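You operate a simulated robot arm through the tools that you are given. There is no shell and no other tool. Be economical: measure what you need, move in short steps, check, and stop when the job is done.

Carry out the task below with a simulated two-armed robot. There is one attempt and no reset: what you move stays moved.

JOB
Put the beige guide that says "heavy" from the top of the wide green bench on top of the spring there and the beige guide marked "medium" on top of the beige square socket there.

Only the result counts: the job must be done as asked and must still hold three seconds after the hand-in. Knocking over, shifting, dropping, spilling or breaking anything else fails it.

ROBOT AND FRAMES
Two 7-joint arms with two-finger parallel grippers on one trunk, on a base that drives. Base frame: it is fixed to the floor where the robot stands at the start and does not move with it; the origin is under the middle of the robot, x ahead of it, y to its left, z up. Units: m, degrees, N and s.
The left shoulder is at the start at [0.07, 0.163, 1.27], the right one opposite. With the tool pointing down near the work surface each hand reaches from about 0.38 to 0.88 m from the robot's upright axis, wherever it stands, measured 20 degrees to its own side. Payload 3.43 kg a hand.
The TCP of each hand is the grasp point between the finger pads, 0.034 m short of the fingertips. In the tool frame z runs along the fingers and y along their closing line. Largest opening 0.128 m; finger width 0.024, thickness 0.012; the body of the gripper, 0.048 by 0.13 m, starts 0.096 m behind the TCP.
Orientation is that of the tool frame in the base frame, as a unit quaternion [x, y, z, w]. With the fingers straight down and closing along the base's y, the tool's x points along the base's -x, its y along +y and its z along -z.

CONTROLS
- The arms move only by the tool drive_tool. It takes "left_rows", "right_rows" or both (then of equal length, played together; a hand with none holds still); each is a list of rows, each a list of 3 entries, a list of its own where there are three numbers: the shift along the tool's x, y, z in m, then the turn, a rotation vector about the tool's x, y, z in degrees, then the gripper command, from -1 (shut) to 1 (fully open), values between in proportion. In form: [[[x, y, z], [rx, ry, rz], gripper], ...]. A call has 1 to 8 rows; each row is the pose to reach, as a shift and turn from the pose commanded when the call began, along the tool's axes at that moment. Each row takes 0.2 s and may step no farther than 0.05 m and 8.6 degrees from the row before; otherwise, or with a gripper value out of range, the whole call is refused. Where a pose cannot be reached the arm comes as near as it can. A force on the tool above 40 N (or 10 N above the force at the start of the call, whichever is more), or a blocked arm, ends the call early, and 0.2 s more pass. The fingers move at their own pace (about 0.153 m/s each) and stop on an object; they squeeze with about 41 N. The grip force told is the motor's: it shows also when the fingers shut on nothing. Time passes only in rows, and 0.2 s behind the last, so rows that repeat a pose let the fingers close. It gives the time, the measured TCP pose, the force on the tool (base axes), the opening and the grip force at its end, in the units of the frame above (readings bear some noise), and new pictures: "views" is both (left out), scene, wrist or none (wrist: the cameras of the hands that moved).
- Cameras (640 x 400 px; columns grow to the right, rows downward): "scene" is now at [0.1391, 0.0284, 1.5139]; the picture's right is [0.32, -0.95, 0.00], its down [-0.52, -0.18, -0.83] and it looks along [0.79, 0.27, -0.55] (base axes); focal length 281 px, centre (320, 200). "left" rides on the left gripper at [0.076, 0.011, -0.16] in its tool frame; the picture's right is [-0.15, 0.99, 0.00], its down [-0.88, -0.13, -0.46] and it looks along [-0.45, -0.07, 0.89] (tool axes); focal length 234 px, centre (320, 200). "right" rides on the right gripper at [0.076, -0.011, -0.16] in its tool frame; the picture's right is [0.15, 0.99, 0.00], its down [-0.88, 0.13, -0.46] and it looks along [-0.45, 0.07, 0.89] (tool axes); focal length 234 px, centre (320, 200). There is no depth. A picture from a camera that has moved, and an enlarged one, comes with that camera's place and axes in the base frame and with its lens. The place of the scene camera against the robot may be out by one fixed shift of up to 0.018 m in any direction.
- lift_body(by): slides the trunk up (or, below 0, down) by that many m; the arms and the scene camera ride with it, the base frame stays. It gives what a move gives, with no picture.
- steer(legs): drives the robot by 1 to 6 legs, each [ahead, left, turn to the left] in m, m and degrees, along the robot's own axes; the way and the turn of a leg run together, so that a leg with both is an arc; at most 1.5 m and 180 degrees a leg. The arms and the cameras ride along, it lands a little off, and it stops where it bumps. It gives what a move gives, and a new picture of the scene camera.
- head_to(pan, tilt): turns the head with the scene camera to pan (to the left, within 86 degrees either way) and tilt (down, from -29 to 69), counted from straight ahead of the robot. It gives what a move gives, and a new picture of the scene camera.
- inspect(camera, box): a new picture of the part [left, top, right, bottom] of that camera's present view, enlarged. No time passes.
- finish_job(): hands the job in; it is judged then, once.

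Work in short steps. Places have to be worked out from the pictures, the camera data and where the tool is seen: move nearer, look again, correct. Check each grasp and each placing, and mend what went wrong. You have 120 turns and 170 pictures in all, those below and enlarged ones among them. Open the grippers and draw the arms clear of the work before you hand the job in, unless the task says otherwise; then end with one line.

The tools are called after "Request:" by a JSON object that holds its "api" and its "payload". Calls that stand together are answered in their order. drive_tool: Moves the arms, as the interface text tells. Its arguments: {"type":"object","properties":{"left_rows":{"type":"array","items":{"type":"array"}},"right_rows":{"type":"array","items":{"type":"array"}},"views":{"type":"string","enum":["both","scene","wrist","none"]}},"required":[]} The other tools are called the same way: lift_body (by) slides the trunk up or down; steer (legs) drives the base; head_to (pan, tilt) turns the head that bears the scene camera; inspect (camera, box) takes an enlarged picture of a part of a camera's view; finish_job () hands the job in.

At the start:

```text
time: 0.0
left_eef_pos: [0.5208, 0.5006, 1.1595]
left_tcp_rot: [0.001, 1.0, 0.0, 0.0]
left_wrist_force: [0.2, 0.8, -0.2]
left_width: 0.1279
left_finger_force: 0.0
right_eef_pos: [0.515, -0.0817, 1.2603]
right_tcp_rot: [0.0, 1.0, -0.001, 0.0]
right_wrist_force: [0.3, -0.4, -1.2]
right_width: 0.1279
right_finger_force: 0.1
trunk travel left (down, up): [-0.75, 0.19]
robot x, y, heading: [0.0001, 0.0019, -0.1]
head pan, tilt: [18.8, 33.4]
```

scene: 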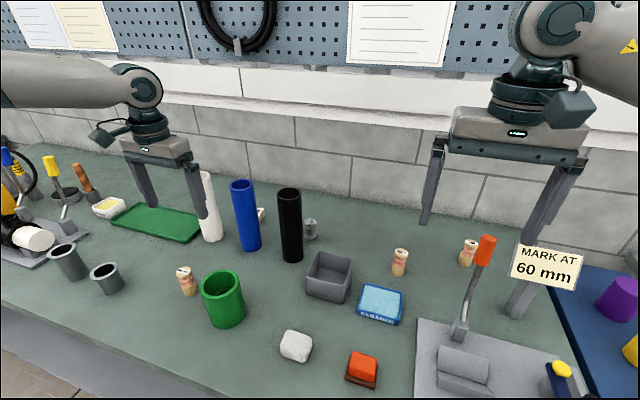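
right: 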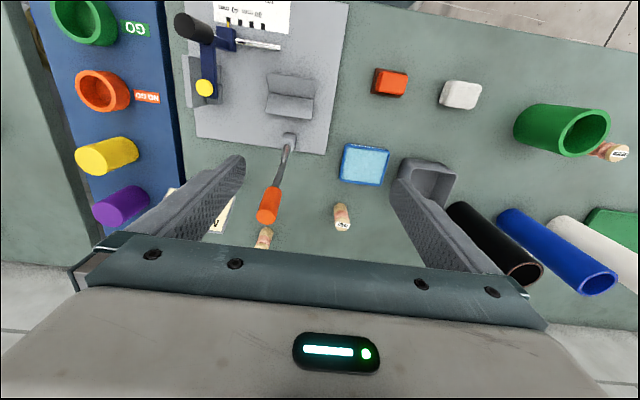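
left: 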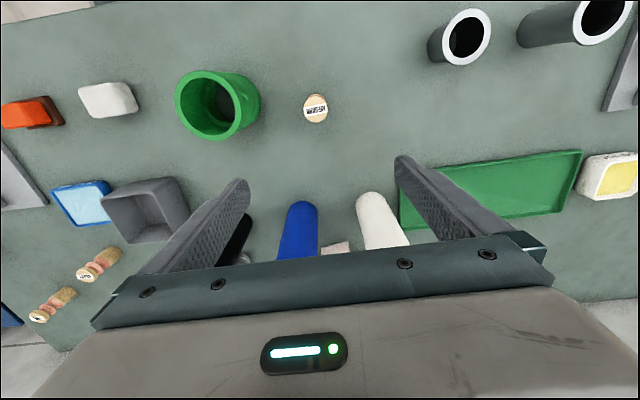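

I see three small beige cylinders, and something behind the dark tubes that may be the spring and socket. I enlarge those parts.

Request:
{"api": "inspect", "payload": {"camera": "scene", "box": [170, 170, 350, 310]}}

Request:
{"api": "inspect", "payload": {"camera": "right", "box": [220, 170, 400, 270]}}

Request:
{"api": "inspect", "payload": {"camera": "left", "box": [0, 60, 400, 340]}}

Request:
{"api": "inspect", "payload": {"camera": "scene", "box": [370, 220, 500, 300]}}

```text
2.86 times, centred on (260, 240) of scene
camera zoom: at [0.1391, 0.0284, 1.5139], right [0.32, -0.95, 0.0], down [-0.52, -0.18, -0.83], along [0.79, 0.27, -0.55], focal length 803 px, centre (491, 86)
```

zoom: 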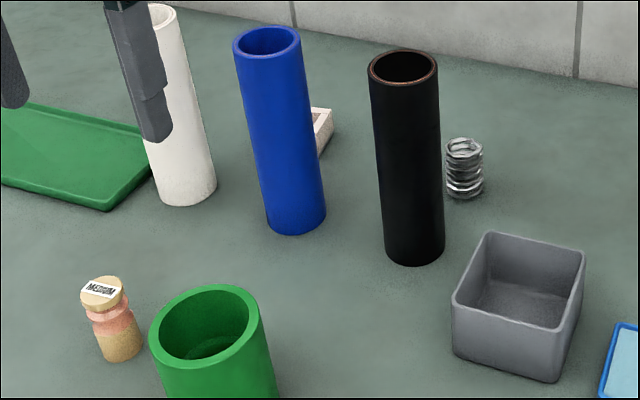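

```text
3.56 times, centred on (310, 220) of right
camera zoom: at [0.4392, -0.0927, 1.4196], right [-0.15, 0.99, 0.0], down [0.88, 0.13, 0.46], along [0.45, 0.07, -0.89], focal length 833 px, centre (356, 129)
```

zoom: 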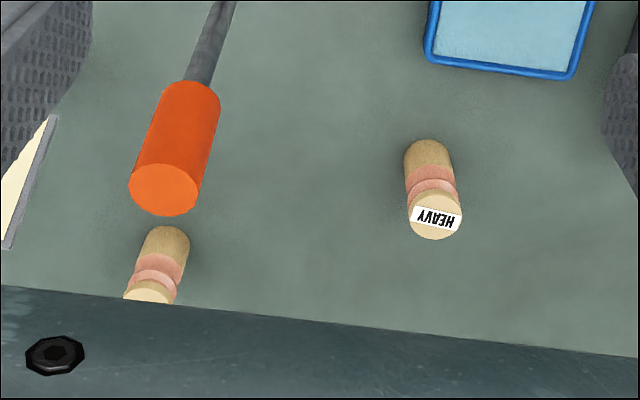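

```text
1.43 times, centred on (200, 200) of left
camera zoom: at [0.4453, 0.5115, 1.3194], right [0.15, 0.99, 0.0], down [0.88, -0.13, 0.46], along [0.45, -0.07, -0.89], focal length 334 px, centre (491, 200)
```

zoom: 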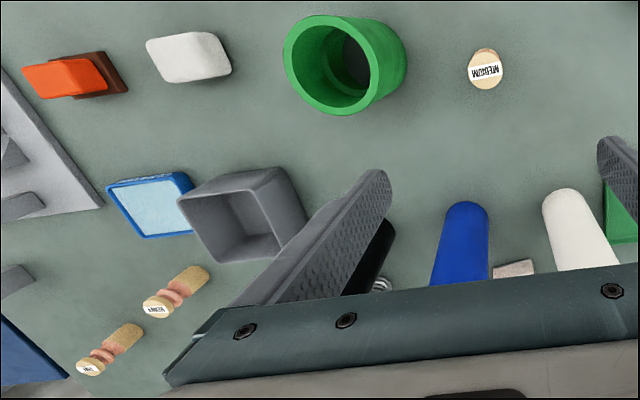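

```text
4.92 times, centred on (435, 260) of scene
camera zoom: at [0.1391, 0.0284, 1.5139], right [0.32, -0.95, 0.0], down [-0.52, -0.18, -0.83], along [0.79, 0.27, -0.55], focal length 1384 px, centre (-246, -95)
```

zoom: 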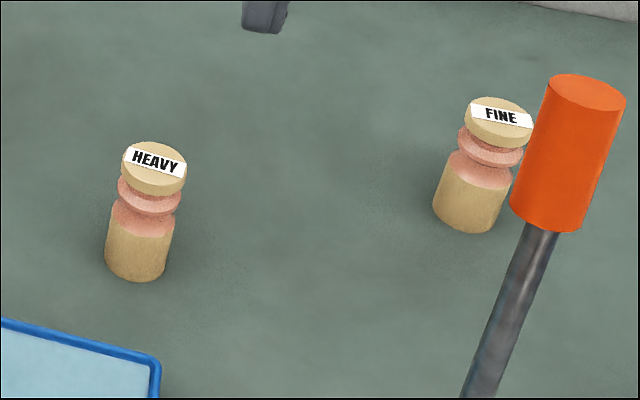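

HEAVY is near (0.72, 0.00), MEDIUM near (0.48, 0.50). The spring is near (0.79, 0.29), behind the black tube, and the socket near (0.82, 0.48), behind the blue tube. I raise the left hand and move it forward for a view over the tubes.

Request:
{"api": "drive_tool", "payload": {"left_rows": [[[0, 0, -0.045], [0, 0, 0], 1], [[0, -0.02, -0.09], [0, 0, 0], 1], [[-0.03, -0.04, -0.12], [0, 0, 0], 1], [[-0.06, -0.06, -0.14], [0, 0, 0], 1], [[-0.09, -0.08, -0.15], [0, 0, 0], 1], [[-0.13, -0.1, -0.15], [0, 0, 0], 1]]}}

```text
time: 1.4
left_eef_pos: [0.652, 0.3987, 1.3081]
left_tcp_rot: [-0.001, 1.0, 0.001, -0.002]
left_wrist_force: [1.0, -1.3, -0.6]
left_width: 0.128
left_finger_force: 0.1
right_eef_pos: [0.519, -0.0831, 1.2589]
right_tcp_rot: [0.0, 1.0, 0.001, -0.002]
right_wrist_force: [0.8, 0.1, 0.3]
right_width: 0.1281
right_finger_force: 0.0
trunk travel left (down, up): [-0.75, 0.19]
robot x, y, heading: [-0.001, 0.0025, 0.0]
head pan, tilt: [18.8, 33.4]
camera scene: at [0.1429, 0.0265, 1.5135], right [0.32, -0.95, 0.0], down [-0.52, -0.18, -0.83], along [0.79, 0.27, -0.55], focal length 281 px, centre (320, 200)
camera left: at [0.5764, 0.4094, 1.4684], right [0.15, 0.99, 0.0], down [0.88, -0.13, 0.45], along [0.45, -0.07, -0.89], focal length 234 px, centre (320, 200)
```

scene: 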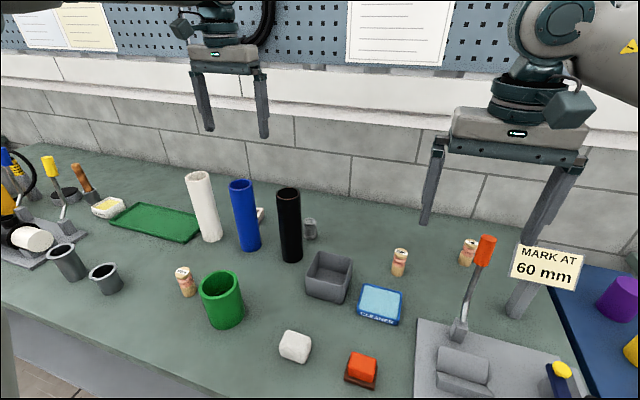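
left: 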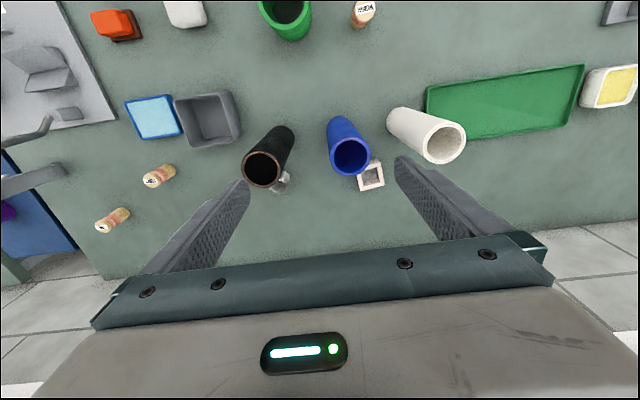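

Request:
{"api": "inspect", "payload": {"camera": "left", "box": [230, 110, 480, 210]}}

```text
2.56 times, centred on (355, 160) of left
camera zoom: at [0.5764, 0.4094, 1.4684], right [0.15, 0.99, 0.0], down [0.88, -0.13, 0.45], along [0.45, -0.07, -0.89], focal length 600 px, centre (230, 302)
```

zoom: 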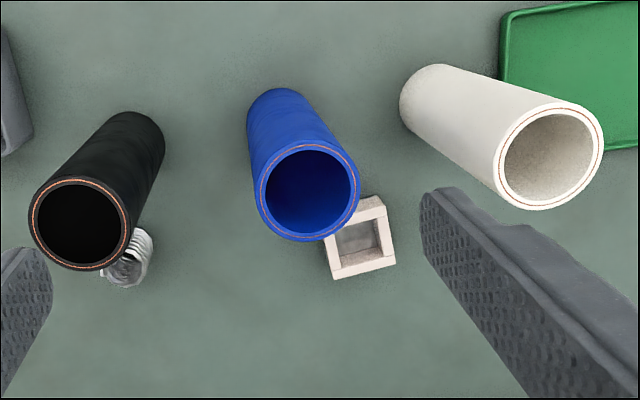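

The socket is near (0.80, 0.50) and the spring near (0.79, 0.275). The wrist camera would hang over the tubes when placing, so I turn the hand about its axis to see whether a flipped yaw can be reached.

Request:
{"api": "drive_tool", "payload": {"left_rows": [[[0, 0, 0], [0, 0, 8.5], 1], [[0, 0, 0], [0, 0, 17], 1], [[0, 0, 0], [0, 0, 25.5], 1], [[0, 0, 0], [0, 0, 34], 1], [[0, 0, 0], [0, 0, 42.5], 1], [[0, 0, 0], [0, 0, 51], 1], [[0, 0, 0], [0, 0, 59.5], 1], [[0, 0, 0], [0, 0, 68], 1]], "views": "wrist"}}

```text
time: 3.2
left_eef_pos: [0.6509, 0.3997, 1.31]
left_tcp_rot: [0.56, 0.829, 0.0, 0.0]
left_wrist_force: [0.0, 0.2, 0.5]
left_width: 0.1281
left_finger_force: 0.1
right_eef_pos: [0.5149, -0.0821, 1.2604]
right_tcp_rot: [0.0, 1.0, 0.0, 0.0]
right_wrist_force: [-0.6, -0.1, 1.1]
right_width: 0.1282
right_finger_force: 0.0
trunk travel left (down, up): [-0.75, 0.19]
robot x, y, heading: [0.0037, -0.0014, 0.0]
head pan, tilt: [18.8, 33.4]
camera left: at [0.6334, 0.475, 1.4691], right [0.97, 0.23, 0.0], down [0.21, -0.87, 0.46], along [0.11, -0.44, -0.89], focal length 234 px, centre (320, 200)
```

left: 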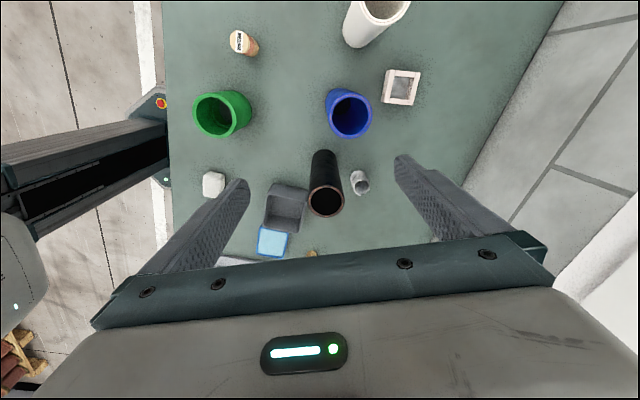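

The turn works and the view is good. I enlarge the spring and socket, then go on turning.

Request:
{"api": "inspect", "payload": {"camera": "left", "box": [290, 50, 450, 220]}}

Request:
{"api": "drive_tool", "payload": {"left_rows": [[[0, 0, 0], [0, 0, 8.5], 1], [[0, 0, 0], [0, 0, 17], 1], [[0, 0, 0], [0, 0, 25.5], 1], [[0, 0, 0], [0, 0, 34], 1], [[0, 0, 0], [0, 0, 42.5], 1], [[0, 0, 0], [0, 0, 51], 1], [[0, 0, 0], [0, 0, 59.5], 1], [[0, 0, 0], [0, 0, 68], 1]], "views": "both"}}

```text
2.35 times, centred on (370, 135) of left
camera zoom: at [0.6334, 0.475, 1.4691], right [0.97, 0.23, 0.0], down [0.21, -0.87, 0.46], along [0.11, -0.44, -0.89], focal length 551 px, centre (202, 353)
```

zoom: 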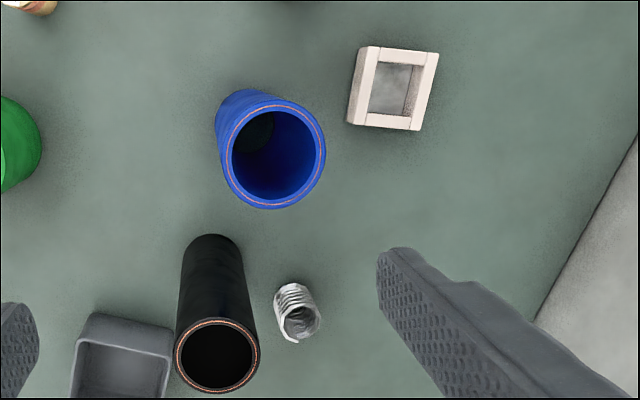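

```text
time: 5.0
left_eef_pos: [0.6513, 0.401, 1.3096]
left_tcp_rot: [0.928, 0.373, 0.0, 0.0]
left_wrist_force: [-0.4, 0.3, -0.5]
left_width: 0.1281
left_finger_force: 0.1
right_eef_pos: [0.5156, -0.0817, 1.2607]
right_tcp_rot: [-0.001, 1.0, 0.001, 0.0]
right_wrist_force: [-0.2, -0.6, -0.3]
right_width: 0.1282
right_finger_force: 0.1
trunk travel left (down, up): [-0.75, 0.19]
robot x, y, heading: [-0.0005, -0.0002, -0.1]
head pan, tilt: [18.8, 33.4]
camera scene: at [0.1392, 0.0284, 1.5139], right [0.32, -0.95, 0.0], down [-0.52, -0.18, -0.83], along [0.79, 0.27, -0.55], focal length 281 px, centre (320, 200)
camera left: at [0.7136, 0.4452, 1.4692], right [0.58, -0.81, 0.0], down [-0.72, -0.52, 0.46], along [-0.37, -0.26, -0.89], focal length 234 px, centre (320, 200)
```

scene: 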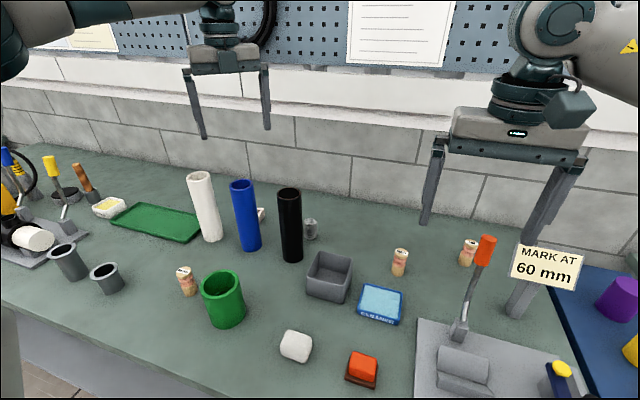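
left: 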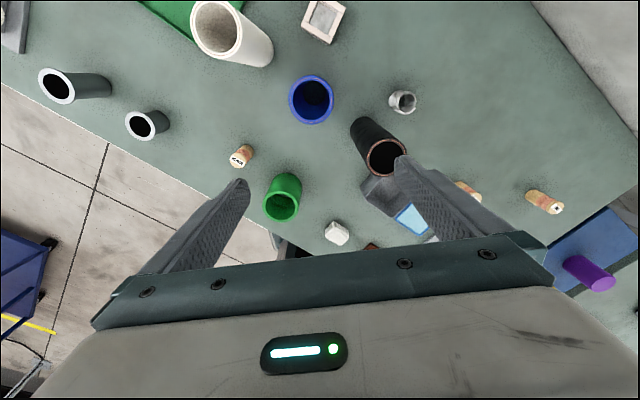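

Yaw is now about 136°. I enlarge this view to refine the places of the socket, spring and MEDIUM.

Request:
{"api": "inspect", "payload": {"camera": "left", "box": [270, 0, 430, 120]}}

Request:
{"api": "inspect", "payload": {"camera": "left", "box": [200, 110, 320, 230]}}

```text
3.33 times, centred on (350, 60) of left
camera zoom: at [0.7136, 0.4452, 1.4692], right [0.58, -0.81, 0.0], down [-0.72, -0.52, 0.46], along [-0.37, -0.26, -0.89], focal length 781 px, centre (220, 667)
```

zoom: 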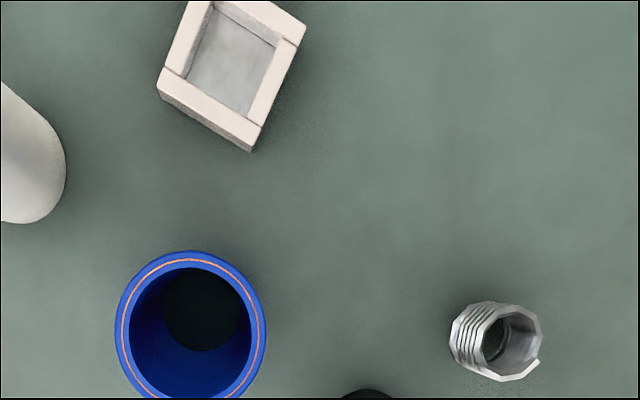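

```text
3.33 times, centred on (260, 170) of left
camera zoom: at [0.7136, 0.4452, 1.4692], right [0.58, -0.81, 0.0], down [-0.72, -0.52, 0.46], along [-0.37, -0.26, -0.89], focal length 781 px, centre (520, 300)
```

zoom: 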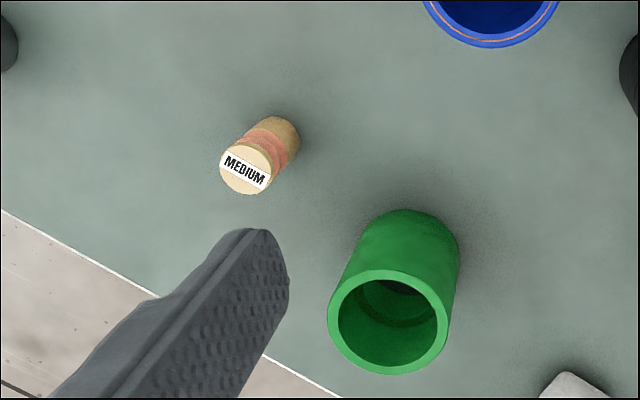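

MEDIUM is at about (0.483, 0.502), the spring at (0.783, 0.277) and the socket at (0.807, 0.505). I move over MEDIUM and come partly down.

Request:
{"api": "drive_tool", "payload": {"left_rows": [[[-0.01, -0.038, 0], [0, 0, 0], 1], [[-0.02, -0.076, 0], [0, 0, 0], 1], [[-0.03, -0.114, 0], [0, 0, 0], 1], [[-0.04, -0.152, 0], [0, 0, 0], 1], [[-0.052, -0.19, 0], [0, 0, 0], 1], [[-0.052, -0.19, 0.045], [0, 0, 0], 1], [[-0.052, -0.19, 0.09], [0, 0, 0], 1], [[-0.052, -0.19, 0.135], [0, 0, 0], 1]], "views": "both"}}

```text
time: 6.8
left_eef_pos: [0.4809, 0.5019, 1.1716]
left_tcp_rot: [0.927, 0.376, 0.001, 0.001]
left_wrist_force: [0.8, -0.6, -0.7]
left_width: 0.1281
left_finger_force: 0.0
right_eef_pos: [0.5151, -0.0799, 1.2609]
right_tcp_rot: [0.001, 1.0, 0.0, 0.0]
right_wrist_force: [0.3, -0.1, 0.8]
right_width: 0.128
right_finger_force: 0.0
trunk travel left (down, up): [-0.75, 0.19]
robot x, y, heading: [-0.0006, -0.0034, -0.1]
head pan, tilt: [18.8, 33.4]
camera scene: at [0.139, 0.0293, 1.514], right [0.32, -0.95, 0.0], down [-0.52, -0.18, -0.83], along [0.79, 0.27, -0.55], focal length 281 px, centre (320, 200)
camera left: at [0.5436, 0.5476, 1.3312], right [0.58, -0.81, 0.0], down [-0.72, -0.52, 0.46], along [-0.37, -0.27, -0.89], focal length 234 px, centre (320, 200)
```

scene: 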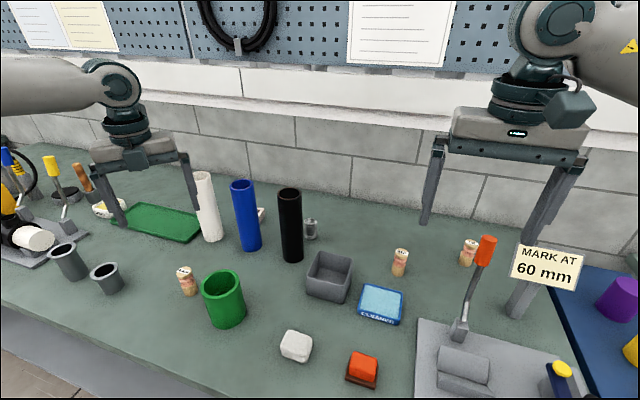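
left: 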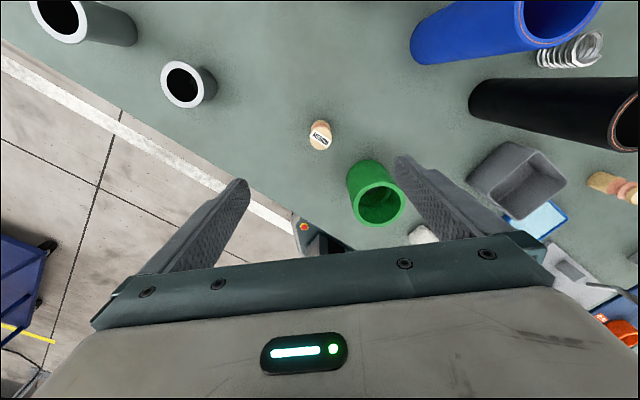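

The guide appears right where the TCP axis projects. I descend to z≈0.95.

Request:
{"api": "drive_tool", "payload": {"left_rows": [[[0, 0, 0.044], [0, 0, 0], 1], [[0, 0, 0.088], [0, 0, 0], 1], [[0, 0, 0.132], [0, 0, 0], 1], [[0, 0, 0.176], [0, 0, 0], 1], [[0, 0, 0.205], [0, 0, 0], 1], [[0, 0, 0.22], [0, 0, 0], 1]], "views": "both"}}

```text
time: 8.2
left_eef_pos: [0.4822, 0.4998, 0.9534]
left_tcp_rot: [0.927, 0.374, 0.0, 0.0]
left_wrist_force: [0.0, -0.4, -0.5]
left_width: 0.1279
left_finger_force: 0.0
right_eef_pos: [0.5145, -0.0818, 1.2598]
right_tcp_rot: [0.0, 1.0, 0.0, 0.0]
right_wrist_force: [-0.9, -0.2, 0.1]
right_width: 0.1281
right_finger_force: 0.1
trunk travel left (down, up): [-0.75, 0.19]
robot x, y, heading: [0.0027, 0.0021, -0.0]
head pan, tilt: [18.8, 33.4]
camera scene: at [0.1394, 0.0282, 1.5139], right [0.32, -0.95, 0.0], down [-0.52, -0.18, -0.83], along [0.79, 0.27, -0.55], focal length 281 px, centre (320, 200)
camera left: at [0.5448, 0.5451, 1.1135], right [0.58, -0.81, 0.0], down [-0.72, -0.52, 0.46], along [-0.37, -0.27, -0.89], focal length 234 px, centre (320, 200)
```

scene: 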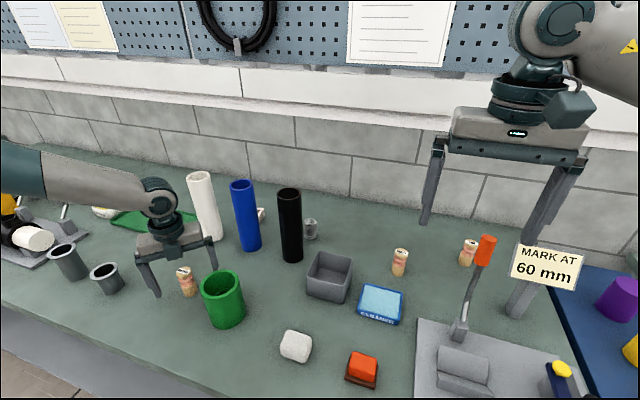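
left: 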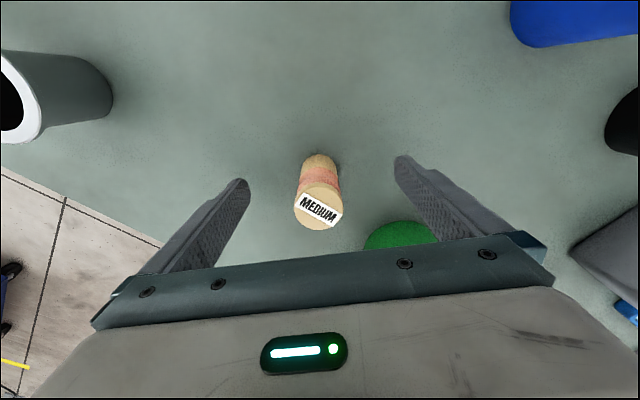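

It's well centred between the fingers, so I close.

Request:
{"api": "drive_tool", "payload": {"left_rows": [[[0, 0, 0], [0, 0, 0], -1], [[0, 0, 0], [0, 0, 0], -1], [[0, 0, 0], [0, 0, 0], -1], [[0, 0, 0], [0, 0, 0], -1]], "views": "wrist"}}

```text
time: 9.2
left_eef_pos: [0.4818, 0.5001, 0.9539]
left_tcp_rot: [0.927, 0.374, 0.0, 0.0]
left_wrist_force: [0.0, -0.2, 0.0]
left_width: 0.0324
left_finger_force: 41.3
right_eef_pos: [0.5155, -0.0816, 1.2609]
right_tcp_rot: [0.001, 1.0, 0.0, 0.0]
right_wrist_force: [-0.1, 0.0, -0.6]
right_width: 0.1281
right_finger_force: 0.0
trunk travel left (down, up): [-0.75, 0.19]
robot x, y, heading: [-0.001, -0.0017, -0.2]
head pan, tilt: [18.8, 33.4]
camera left: at [0.5447, 0.5453, 1.1136], right [0.58, -0.81, 0.0], down [-0.72, -0.52, 0.46], along [-0.37, -0.27, -0.89], focal length 234 px, centre (320, 200)
```

left: 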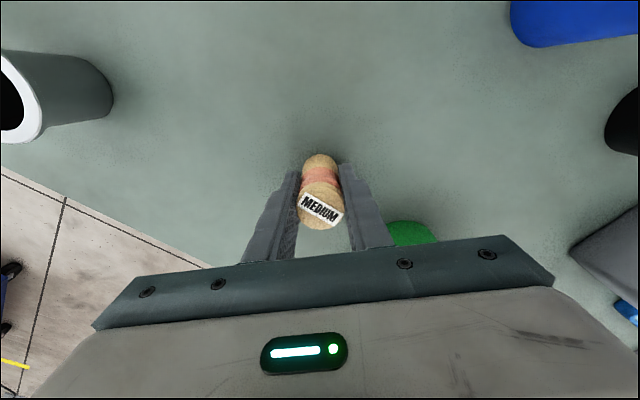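

Gripped at 32 mm. I lift it straight up above the tube tops.

Request:
{"api": "drive_tool", "payload": {"left_rows": [[[0, 0, -0.04], [0, 0, 0], -1], [[0, 0, -0.08], [0, 0, 0], -1], [[0, 0, -0.12], [0, 0, 0], -1], [[0, 0, -0.16], [0, 0, 0], -1], [[0, 0, -0.2], [0, 0, 0], -1], [[0, 0, -0.24], [0, 0, 0], -1], [[0, 0, -0.28], [0, 0, 0], -1], [[0, 0, -0.31], [0, 0, 0], -1]], "views": "wrist"}}

```text
time: 11.0
left_eef_pos: [0.4798, 0.4993, 1.2669]
left_tcp_rot: [0.927, 0.375, 0.0, 0.0]
left_wrist_force: [0.3, -1.1, -0.3]
left_width: 0.0324
left_finger_force: 40.7
right_eef_pos: [0.5149, -0.0827, 1.2618]
right_tcp_rot: [0.001, 1.0, 0.0, -0.001]
right_wrist_force: [-0.8, 0.2, 0.9]
right_width: 0.128
right_finger_force: 0.1
trunk travel left (down, up): [-0.75, 0.19]
robot x, y, heading: [0.0027, 0.0047, -0.0]
head pan, tilt: [18.8, 33.4]
camera left: at [0.5433, 0.5451, 1.4263], right [0.58, -0.81, 0.0], down [-0.72, -0.52, 0.46], along [-0.37, -0.27, -0.89], focal length 234 px, centre (320, 200)
```

left: 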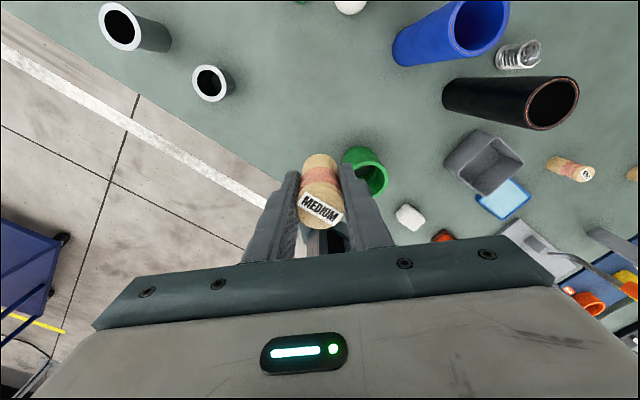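

MEDIUM is held. The socket is about 0.95 m from the robot's axis, just out of reach, so I drive the robot 0.22 m to the left.

Request:
{"api": "steer", "payload": {"legs": [[0, 0.22, 0]]}}

```text
time: 12.7
left_eef_pos: [0.4789, 0.7216, 1.2659]
left_tcp_rot: [0.927, 0.376, 0.0, -0.001]
left_wrist_force: [-0.1, 1.0, -0.9]
left_width: 0.0324
left_finger_force: 41.1
right_eef_pos: [0.5155, 0.1388, 1.2608]
right_tcp_rot: [-0.002, 1.0, 0.001, 0.001]
right_wrist_force: [0.0, -0.5, 0.3]
right_width: 0.128
right_finger_force: 0.1
trunk travel left (down, up): [-0.75, 0.19]
robot x, y, heading: [0.0005, 0.2201, 0.6]
head pan, tilt: [18.8, 33.4]
camera scene: at [0.1387, 0.2477, 1.514], right [0.33, -0.95, 0.0], down [-0.52, -0.18, -0.84], along [0.79, 0.27, -0.55], focal length 281 px, centre (320, 200)
```

scene: 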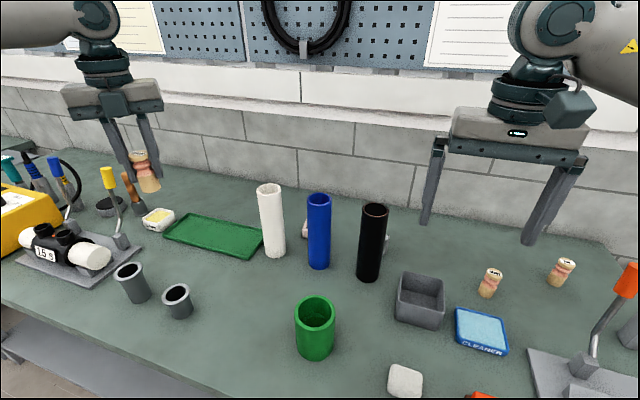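

The drive landed well. I move the held MEDIUM toward the socket, above the tubes.

Request:
{"api": "drive_tool", "payload": {"left_rows": [[[0.01, 0.046, 0], [0, 0, 0], -1], [[0.02, 0.092, 0], [0, 0, 0], -1], [[0.03, 0.138, 0], [0, 0, 0], -1], [[0.04, 0.184, 0], [0, 0, 0], -1], [[0.05, 0.23, 0], [0, 0, 0], -1], [[0.06, 0.276, 0], [0, 0, 0], -1], [[0.07, 0.322, 0], [0, 0, 0], -1], [[0.08, 0.368, 0], [0, 0, 0], -1]], "views": "both"}}

```text
time: 14.5
left_eef_pos: [0.7202, 0.5472, 1.2562]
left_tcp_rot: [0.926, 0.377, 0.002, -0.001]
left_wrist_force: [-0.7, 0.4, -0.1]
left_width: 0.0322
left_finger_force: 41.0
left hand out of reach, approached as far as the arm can: row 7, 8
right_eef_pos: [0.5113, 0.1384, 1.2606]
right_tcp_rot: [-0.001, 1.0, 0.001, 0.001]
right_wrist_force: [0.2, 0.1, -0.3]
right_width: 0.1282
right_finger_force: 0.0
trunk travel left (down, up): [-0.75, 0.19]
robot x, y, heading: [0.0001, 0.2175, 0.1]
head pan, tilt: [18.8, 33.4]
camera scene: at [0.1355, 0.2476, 1.5143], right [0.33, -0.95, 0.0], down [-0.52, -0.18, -0.84], along [0.79, 0.27, -0.55], focal length 281 px, centre (320, 200)
camera left: at [0.7817, 0.5915, 1.4149], right [0.58, -0.81, 0.0], down [-0.72, -0.52, 0.45], along [-0.37, -0.27, -0.89], focal length 234 px, centre (320, 200)
```

scene: 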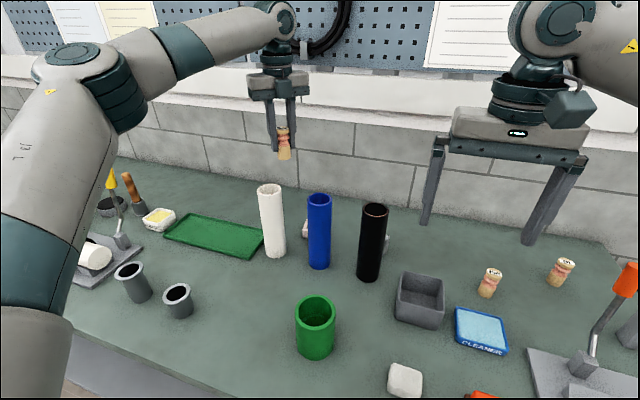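
left: 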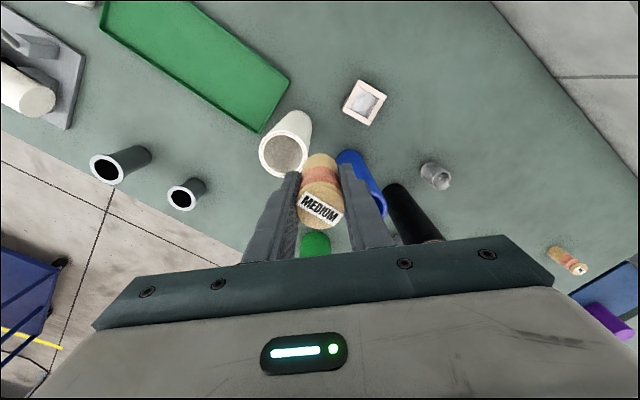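

The arm is at full stretch at this height. Raising the trunk and lowering the hand relative to it gives more reach, so I raise the trunk.

Request:
{"api": "lift_body", "payload": {"by": 0.16}}

```text
time: 16.3
left_eef_pos: [0.7229, 0.5481, 1.4115]
left_tcp_rot: [0.926, 0.377, 0.001, 0.001]
left_wrist_force: [-0.2, 0.3, -1.2]
left_width: 0.0321
left_finger_force: 41.1
right_eef_pos: [0.5146, 0.1397, 1.4205]
right_tcp_rot: [-0.001, 1.0, 0.0, 0.0]
right_wrist_force: [1.0, 0.3, 0.6]
right_width: 0.128
right_finger_force: 0.1
trunk travel left (down, up): [-0.91, 0.03]
robot x, y, heading: [0.0002, 0.2211, 0.0]
head pan, tilt: [18.8, 33.4]
```

Now I lower the hand relative to the trunk, holding x and y.

Request:
{"api": "drive_tool", "payload": {"left_rows": [[[0, 0, 0.04], [0, 0, 0], -1], [[0, 0, 0.08], [0, 0, 0], -1], [[0, 0, 0.12], [0, 0, 0], -1], [[0, 0, 0.155], [0, 0, 0], -1]], "views": "none"}}

```text
time: 17.3
left_eef_pos: [0.7229, 0.5491, 1.256]
left_tcp_rot: [0.926, 0.377, 0.0, 0.0]
left_wrist_force: [0.4, 0.8, -1.3]
left_width: 0.0325
left_finger_force: 40.9
right_eef_pos: [0.5147, 0.1406, 1.4206]
right_tcp_rot: [-0.001, 1.0, 0.0, -0.001]
right_wrist_force: [0.7, -0.2, 0.3]
right_width: 0.1281
right_finger_force: 0.0
trunk travel left (down, up): [-0.91, 0.03]
robot x, y, heading: [-0.0004, 0.2163, -0.0]
head pan, tilt: [18.8, 33.4]
```

Now I step to over the socket.

Request:
{"api": "drive_tool", "payload": {"left_rows": [[[0.008, 0.03, 0], [0, 0, 0], -1], [[0.016, 0.06, 0], [0, 0, 0], -1], [[0.024, 0.089, 0], [0, 0, 0], -1]], "views": "both"}}

```text
time: 18.1
left_eef_pos: [0.7238, 0.5411, 1.2655]
left_tcp_rot: [0.927, 0.376, 0.001, 0.001]
left_wrist_force: [-0.4, 0.2, -0.8]
left_width: 0.0323
left_finger_force: 40.3
left hand out of reach, approached as far as the arm can: row 1, 2, 3
right_eef_pos: [0.5157, 0.14, 1.4209]
right_tcp_rot: [-0.002, 1.0, 0.0, -0.001]
right_wrist_force: [0.4, 0.0, -0.7]
right_width: 0.1281
right_finger_force: 0.0
trunk travel left (down, up): [-0.91, 0.03]
robot x, y, heading: [-0.001, 0.2221, 0.3]
head pan, tilt: [18.8, 33.4]
camera scene: at [0.1388, 0.2495, 1.6739], right [0.33, -0.95, 0.0], down [-0.52, -0.18, -0.83], along [0.79, 0.27, -0.55], focal length 281 px, centre (320, 200)
camera left: at [0.7859, 0.5867, 1.4261], right [0.58, -0.81, 0.0], down [-0.72, -0.52, 0.45], along [-0.37, -0.27, -0.89], focal length 234 px, centre (320, 200)
```

scene: 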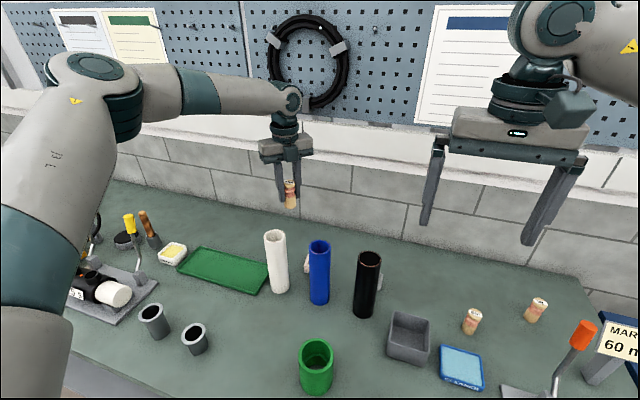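
left: 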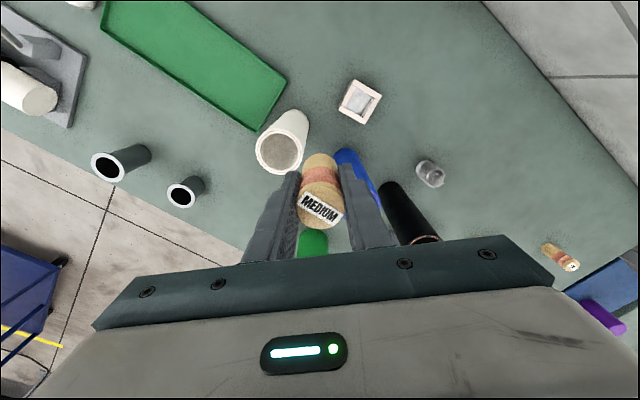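

The elbow isn't stretched, so the yaw is what limits the reach. I turn the hand back to about 90°, which still keeps the camera clear of the tubes.

Request:
{"api": "drive_tool", "payload": {"left_rows": [[[0, 0, 0], [0, 0, -8], -1], [[0, 0, 0], [0, 0, -16], -1], [[0, 0, 0], [0, 0, -24], -1], [[0, 0, 0], [0, 0, -32], -1], [[0, 0, 0], [0, 0, -40], -1], [[0, 0, 0], [0, 0, -47], -1]], "views": "none"}}

```text
time: 19.5
left_eef_pos: [0.7214, 0.5415, 1.2692]
left_tcp_rot: [0.699, 0.715, 0.0, 0.001]
left_wrist_force: [0.3, 0.3, -1.6]
left_width: 0.0319
left_finger_force: 41.0
right_eef_pos: [0.5154, 0.1401, 1.4208]
right_tcp_rot: [-0.002, 1.0, 0.0, 0.0]
right_wrist_force: [-0.4, -0.7, 0.6]
right_width: 0.128
right_finger_force: 0.0
trunk travel left (down, up): [-0.91, 0.03]
robot x, y, heading: [0.0004, 0.2187, 0.3]
head pan, tilt: [18.8, 33.4]
```

Yaw is now about 91°. I step toward the socket again.

Request:
{"api": "drive_tool", "payload": {"left_rows": [[[-0.014, 0.027, 0], [0, 0, 0], -1], [[-0.028, 0.054, 0], [0, 0, 0], -1], [[-0.042, 0.081, 0], [0, 0, 0], -1]], "views": "both"}}

```text
time: 20.3
left_eef_pos: [0.7221, 0.5359, 1.2756]
left_tcp_rot: [0.7, 0.714, 0.001, 0.001]
left_wrist_force: [0.6, -0.1, -2.1]
left_width: 0.0324
left_finger_force: 41.4
left hand out of reach, approached as far as the arm can: row 1, 2, 3
right_eef_pos: [0.5151, 0.1399, 1.4194]
right_tcp_rot: [-0.002, 1.0, 0.0, 0.0]
right_wrist_force: [-0.3, 0.3, 0.8]
right_width: 0.1279
right_finger_force: 0.0
trunk travel left (down, up): [-0.91, 0.03]
robot x, y, heading: [-0.002, 0.2182, 0.3]
head pan, tilt: [18.8, 33.4]
camera scene: at [0.1388, 0.2494, 1.6739], right [0.33, -0.95, 0.0], down [-0.52, -0.18, -0.83], along [0.79, 0.27, -0.55], focal length 281 px, centre (320, 200)
camera left: at [0.7329, 0.6127, 1.4359], right [0.99, -0.13, 0.0], down [-0.11, -0.88, 0.46], along [-0.05, -0.45, -0.89], focal length 234 px, centre (320, 200)
```

scene: 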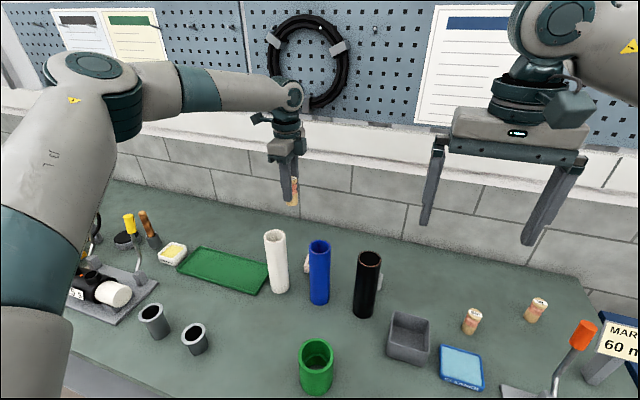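
left: 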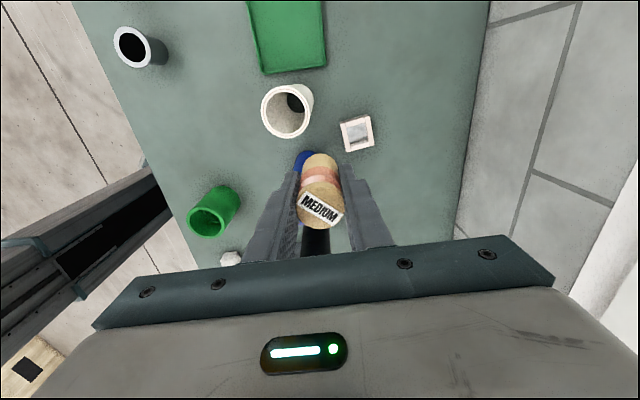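

Still stuck at the same point. I turn the yaw back to about 45° and try the step together in one call.

Request:
{"api": "drive_tool", "payload": {"left_rows": [[[0, 0, 0], [0, 0, -8], -1], [[0, 0, 0], [0, 0, -16], -1], [[0, 0, 0], [0, 0, -24], -1], [[0, 0, 0], [0, 0, -32], -1], [[0, 0, 0], [0, 0, -40], -1], [[0, 0, 0], [0, 0, -46], -1], [[-0.013, 0.025, 0], [0, 0, -46], -1], [[-0.026, 0.05, 0], [0, 0, -46], -1]], "views": "none"}}

```text
time: 22.1
left_eef_pos: [0.7237, 0.5354, 1.2862]
left_tcp_rot: [0.364, 0.931, 0.001, 0.002]
left_wrist_force: [-0.2, 0.6, -1.3]
left_width: 0.0323
left_finger_force: 41.4
left hand out of reach, approached as far as the arm can: row 7, 8
right_eef_pos: [0.5157, 0.1406, 1.4207]
right_tcp_rot: [-0.001, 1.0, 0.0, 0.0]
right_wrist_force: [0.3, 0.1, 0.1]
right_width: 0.1282
right_finger_force: 0.1
trunk travel left (down, up): [-0.91, 0.03]
robot x, y, heading: [-0.0009, 0.223, 0.3]
head pan, tilt: [18.8, 33.4]
```

The limit seems to be the arm's posture. I check how much room there is between the base and the bench edge before driving ahead.

Request:
{"api": "head_to", "payload": {"pan": 20, "tilt": 66}}

```text
time: 23.1
left_eef_pos: [0.7248, 0.5361, 1.286]
left_tcp_rot: [0.365, 0.931, 0.0, 0.001]
left_wrist_force: [1.3, 0.0, -1.3]
left_width: 0.032
left_finger_force: 40.6
right_eef_pos: [0.5153, 0.1415, 1.4208]
right_tcp_rot: [-0.003, 1.0, 0.0, 0.0]
right_wrist_force: [-0.5, 0.5, 0.5]
right_width: 0.1281
right_finger_force: 0.1
trunk travel left (down, up): [-0.91, 0.03]
robot x, y, heading: [0.0005, 0.2197, 0.2]
head pan, tilt: [20.0, 66.0]
camera scene: at [0.1108, 0.2411, 1.6305], right [0.35, -0.94, 0.0], down [-0.86, -0.32, -0.41], along [0.38, 0.14, -0.91], focal length 281 px, centre (320, 200)
```

scene: 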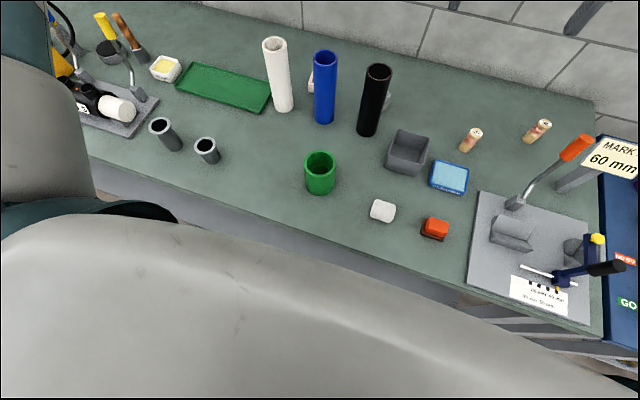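

There's some room, but first I try lowering the hand further relative to the shoulder, with the trunk at its top.

Request:
{"api": "lift_body", "payload": {"by": 0.03}}

Request:
{"api": "drive_tool", "payload": {"left_rows": [[[0, 0, 0.04], [0, 0, 0], -1], [[0, 0, 0.08], [0, 0, 0], -1], [[0, 0, 0.11], [0, 0, 0], -1], [[-0.03, 0, 0.11], [0, 0, 0], -1]], "views": "none"}}

```text
time: 23.9
left_eef_pos: [0.7245, 0.5359, 1.3153]
left_tcp_rot: [0.365, 0.931, 0.001, 0.002]
left_wrist_force: [0.0, -0.1, -0.7]
left_width: 0.0323
left_finger_force: 40.7
right_eef_pos: [0.5143, 0.14, 1.45]
right_tcp_rot: [-0.002, 1.0, 0.0, 0.0]
right_wrist_force: [0.4, -0.4, 0.8]
right_width: 0.128
right_finger_force: 0.0
trunk travel left (down, up): [-0.94, 0.0]
robot x, y, heading: [-0.0007, 0.2186, -0.1]
head pan, tilt: [20.0, 66.0]
```

```text
time: 24.9
left_eef_pos: [0.7001, 0.5429, 1.2223]
left_tcp_rot: [0.365, 0.931, 0.0, 0.002]
left_wrist_force: [0.8, 0.4, -1.5]
left_width: 0.0324
left_finger_force: 40.8
left hand out of reach, approached as far as the arm can: row 1, 2, 3, 4
right_eef_pos: [0.5155, 0.1402, 1.4512]
right_tcp_rot: [-0.002, 1.0, 0.0, 0.0]
right_wrist_force: [0.2, 0.3, 0.3]
right_width: 0.1281
right_finger_force: 0.2
trunk travel left (down, up): [-0.94, 0.0]
robot x, y, heading: [0.0017, 0.2226, 0.0]
head pan, tilt: [20.0, 66.0]
```

Lowering reduced the reach. I look at the arm itself to understand its posture.

Request:
{"api": "head_to", "payload": {"pan": 45, "tilt": 25}}

```text
time: 25.9
left_eef_pos: [0.7013, 0.5433, 1.2215]
left_tcp_rot: [0.365, 0.931, 0.0, 0.003]
left_wrist_force: [-0.7, -0.5, -0.5]
left_width: 0.0323
left_finger_force: 41.4
right_eef_pos: [0.5138, 0.1416, 1.4502]
right_tcp_rot: [-0.002, 1.0, 0.0, 0.0]
right_wrist_force: [-0.3, 0.7, 0.2]
right_width: 0.1277
right_finger_force: 0.1
trunk travel left (down, up): [-0.94, 0.0]
robot x, y, heading: [0.0013, 0.2203, 0.0]
head pan, tilt: [45.0, 25.0]
camera scene: at [0.1199, 0.286, 1.717], right [0.71, -0.71, 0.0], down [-0.3, -0.3, -0.91], along [0.64, 0.64, -0.42], focal length 281 px, centre (320, 200)
```

scene: 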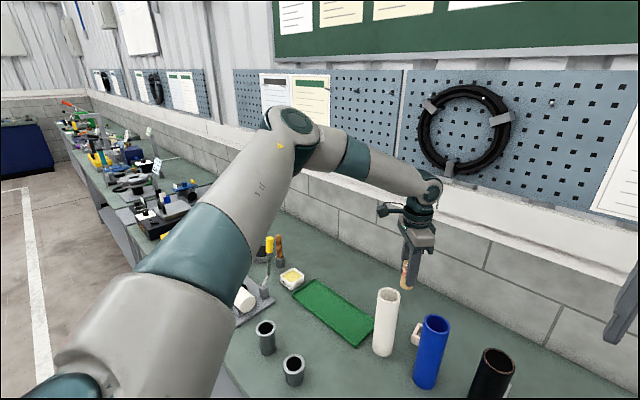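

The elbow is only bent about 90°, so a joint limit from the earlier yaw turn is likely. I retract and turn the yaw back to 0, then try extending again.

Request:
{"api": "drive_tool", "payload": {"left_rows": [[[0, 0, -0.04], [0, 0, 0], -1], [[0.01, -0.02, -0.06], [0, 0, -7], -1], [[0.02, -0.04, -0.06], [0, 0, -14], -1], [[0.03, -0.06, -0.06], [0, 0, -21], -1], [[0.04, -0.08, -0.06], [0, 0, -28], -1], [[0.05, -0.1, -0.06], [0, 0, -35], -1], [[0.06, -0.113, -0.06], [0, 0, -43], -1]], "views": "scene"}}

```text
time: 27.5
left_eef_pos: [0.5784, 0.5026, 1.2819]
left_tcp_rot: [-0.004, 1.0, 0.001, 0.001]
left_wrist_force: [0.3, 0.7, -0.8]
left_width: 0.0323
left_finger_force: 40.7
right_eef_pos: [0.5139, 0.1401, 1.4505]
right_tcp_rot: [-0.002, 1.0, 0.0, 0.0]
right_wrist_force: [-0.4, 0.2, 0.5]
right_width: 0.128
right_finger_force: 0.1
trunk travel left (down, up): [-0.94, 0.0]
robot x, y, heading: [-0.0017, 0.2231, 0.2]
head pan, tilt: [45.0, 25.0]
camera scene: at [0.1193, 0.2857, 1.7172], right [0.71, -0.7, 0.0], down [-0.3, -0.3, -0.91], along [0.64, 0.64, -0.42], focal length 281 px, centre (320, 200)
```

scene: 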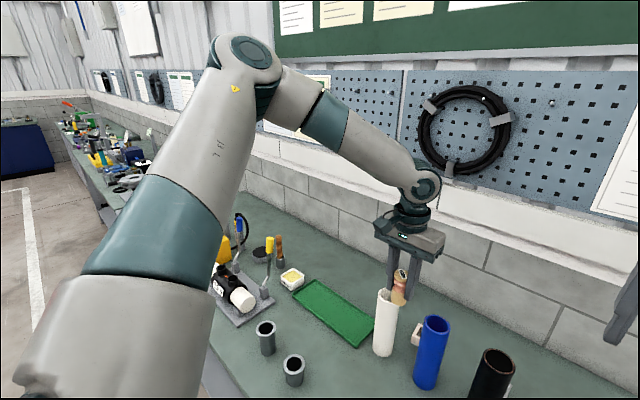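

Now I extend straight ahead at yaw 0 to see where it limits.

Request:
{"api": "drive_tool", "payload": {"left_rows": [[[-0.04, 0, 0], [0, 0, 0], -1], [[-0.08, 0, 0], [0, 0, 0], -1], [[-0.12, 0, 0], [0, 0, 0], -1], [[-0.16, 0, 0], [0, 0, 0], -1], [[-0.2, 0, 0], [0, 0, 0], -1], [[-0.225, 0, 0], [0, 0, 0], -1]], "views": "both"}}

```text
time: 28.9
left_eef_pos: [0.7223, 0.5361, 1.2955]
left_tcp_rot: [-0.002, 1.0, -0.001, 0.001]
left_wrist_force: [0.2, 0.1, -1.0]
left_width: 0.0324
left_finger_force: 40.8
left hand out of reach, approached as far as the arm can: row 4, 5, 6
right_eef_pos: [0.5156, 0.1404, 1.4514]
right_tcp_rot: [-0.002, 1.0, 0.0, -0.001]
right_wrist_force: [0.4, 0.0, -0.4]
right_width: 0.1281
right_finger_force: 0.0
trunk travel left (down, up): [-0.94, 0.0]
robot x, y, heading: [0.0012, 0.2212, 0.1]
head pan, tilt: [45.0, 25.0]
camera scene: at [0.1206, 0.2863, 1.717], right [0.71, -0.7, 0.0], down [-0.3, -0.3, -0.91], along [0.64, 0.64, -0.42], focal length 281 px, centre (320, 200)
camera left: at [0.6466, 0.5479, 1.4552], right [0.14, 0.99, 0.0], down [0.88, -0.13, 0.46], along [0.45, -0.07, -0.89], focal length 234 px, centre (320, 200)
```

scene: 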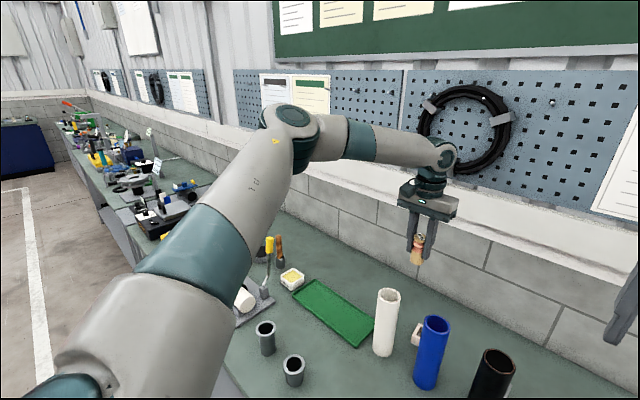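
left: 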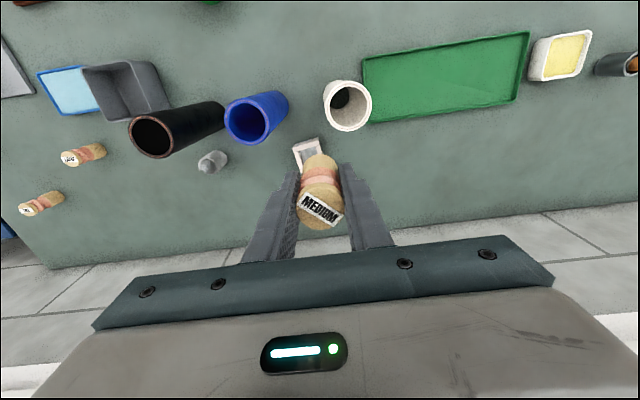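

The limit is again near (0.72, 0.54), about 0.79 m from the axis. I drive closer in small steps, first 0.04 m ahead.

Request:
{"api": "steer", "payload": {"legs": [[0.04, 0, 0]]}}

```text
time: 30.0
left_eef_pos: [0.7598, 0.5367, 1.2949]
left_tcp_rot: [-0.001, 1.0, -0.001, 0.001]
left_wrist_force: [0.5, 0.9, -1.2]
left_width: 0.0322
left_finger_force: 41.3
right_eef_pos: [0.5538, 0.1407, 1.4493]
right_tcp_rot: [-0.002, 1.0, 0.0, -0.002]
right_wrist_force: [-0.1, -0.1, -0.4]
right_width: 0.128
right_finger_force: 0.0
trunk travel left (down, up): [-0.94, 0.0]
robot x, y, heading: [0.0371, 0.2173, 0.3]
head pan, tilt: [45.0, 25.0]
stopped in leg 1: the robot was blocked; the commanded pose is now the measured one
camera scene: at [0.1582, 0.2859, 1.7169], right [0.71, -0.7, 0.0], down [-0.3, -0.3, -0.91], along [0.64, 0.64, -0.42], focal length 281 px, centre (320, 200)
```

scene: 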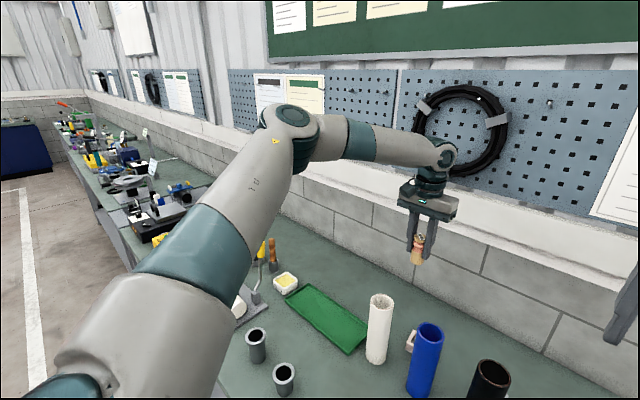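

Blocked at x = 0.037, so that's as close as the bench allows. I retract, lower the hand to z≈1.2 and extend again, to see whether a lower hand from a bent arm reaches farther.

Request:
{"api": "drive_tool", "payload": {"left_rows": [[[0.04, 0, 0], [0, 0, 0], -1], [[0.08, 0, 0], [0, 0, 0], -1], [[0.12, 0, 0.02], [0, 0, 0], -1], [[0.16, -0.01, 0.05], [0, 0, 0], -1], [[0.2, -0.02, 0.08], [0, 0, 0], -1], [[0.2, -0.035, 0.09], [0, 0, 0], -1]], "views": "none"}}

Request:
{"api": "drive_tool", "payload": {"left_rows": [[[-0.04, 0, 0], [0, 0, 0], -1], [[-0.08, 0, 0], [0, 0, 0], -1], [[-0.12, 0, 0], [0, 0, 0], -1], [[-0.16, 0, 0], [0, 0, 0], -1], [[-0.2, 0, 0], [0, 0, 0], -1], [[-0.24, 0, 0], [0, 0, 0], -1]], "views": "scene"}}

```text
refused: row 4 steps farther than a row can; nothing moved
```

```text
time: 31.4
left_eef_pos: [0.778, 0.5826, 1.3132]
left_tcp_rot: [-0.002, 1.0, -0.001, 0.002]
left_wrist_force: [-0.1, 0.6, -1.4]
left_width: 0.0322
left_finger_force: 41.0
left hand out of reach, approached as far as the arm can: row 1, 2, 3, 4, 5, 6
right_eef_pos: [0.5524, 0.1406, 1.4504]
right_tcp_rot: [-0.002, 1.0, 0.0, -0.001]
right_wrist_force: [0.3, 0.0, 0.1]
right_width: 0.1279
right_finger_force: 0.0
trunk travel left (down, up): [-0.94, 0.0]
robot x, y, heading: [0.0364, 0.2244, 0.2]
head pan, tilt: [45.0, 25.0]
camera scene: at [0.1569, 0.2864, 1.717], right [0.71, -0.7, 0.0], down [-0.3, -0.3, -0.91], along [0.64, 0.64, -0.42], focal length 281 px, centre (320, 200)
```

scene: 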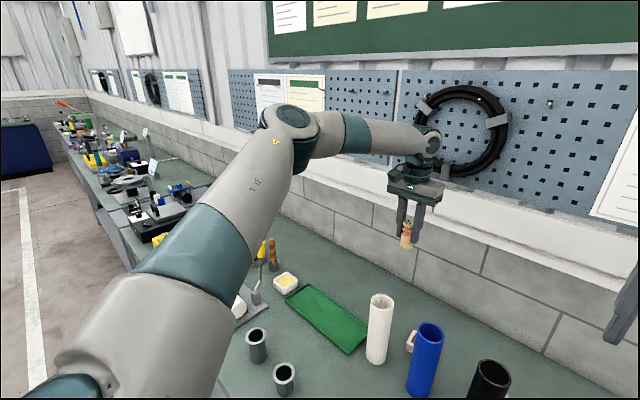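

The second call ran alone and slid the hand along its limit, though nothing was touched. I redo the retract and lowering with legal steps.

Request:
{"api": "drive_tool", "payload": {"left_rows": [[[0.04, -0.015, 0], [0, 0, 0], -1], [[0.08, -0.03, 0], [0, 0, 0], -1], [[0.11, -0.045, 0.025], [0, 0, 0], -1], [[0.14, -0.06, 0.05], [0, 0, 0], -1], [[0.17, -0.075, 0.075], [0, 0, 0], -1], [[0.2, -0.08, 0.1], [0, 0, 0], -1], [[0.22, -0.08, 0.108], [0, 0, 0], -1]], "views": "none"}}

```text
time: 33.0
left_eef_pos: [0.5587, 0.501, 1.2076]
left_tcp_rot: [-0.004, 1.0, -0.001, 0.003]
left_wrist_force: [0.7, -0.7, -0.8]
left_width: 0.0322
left_finger_force: 41.0
right_eef_pos: [0.5495, 0.1411, 1.4499]
right_tcp_rot: [-0.001, 1.0, 0.0, 0.0]
right_wrist_force: [0.3, -0.1, 0.4]
right_width: 0.1279
right_finger_force: 0.2
trunk travel left (down, up): [-0.94, 0.0]
robot x, y, heading: [0.0327, 0.2206, 0.2]
head pan, tilt: [45.0, 25.0]
```

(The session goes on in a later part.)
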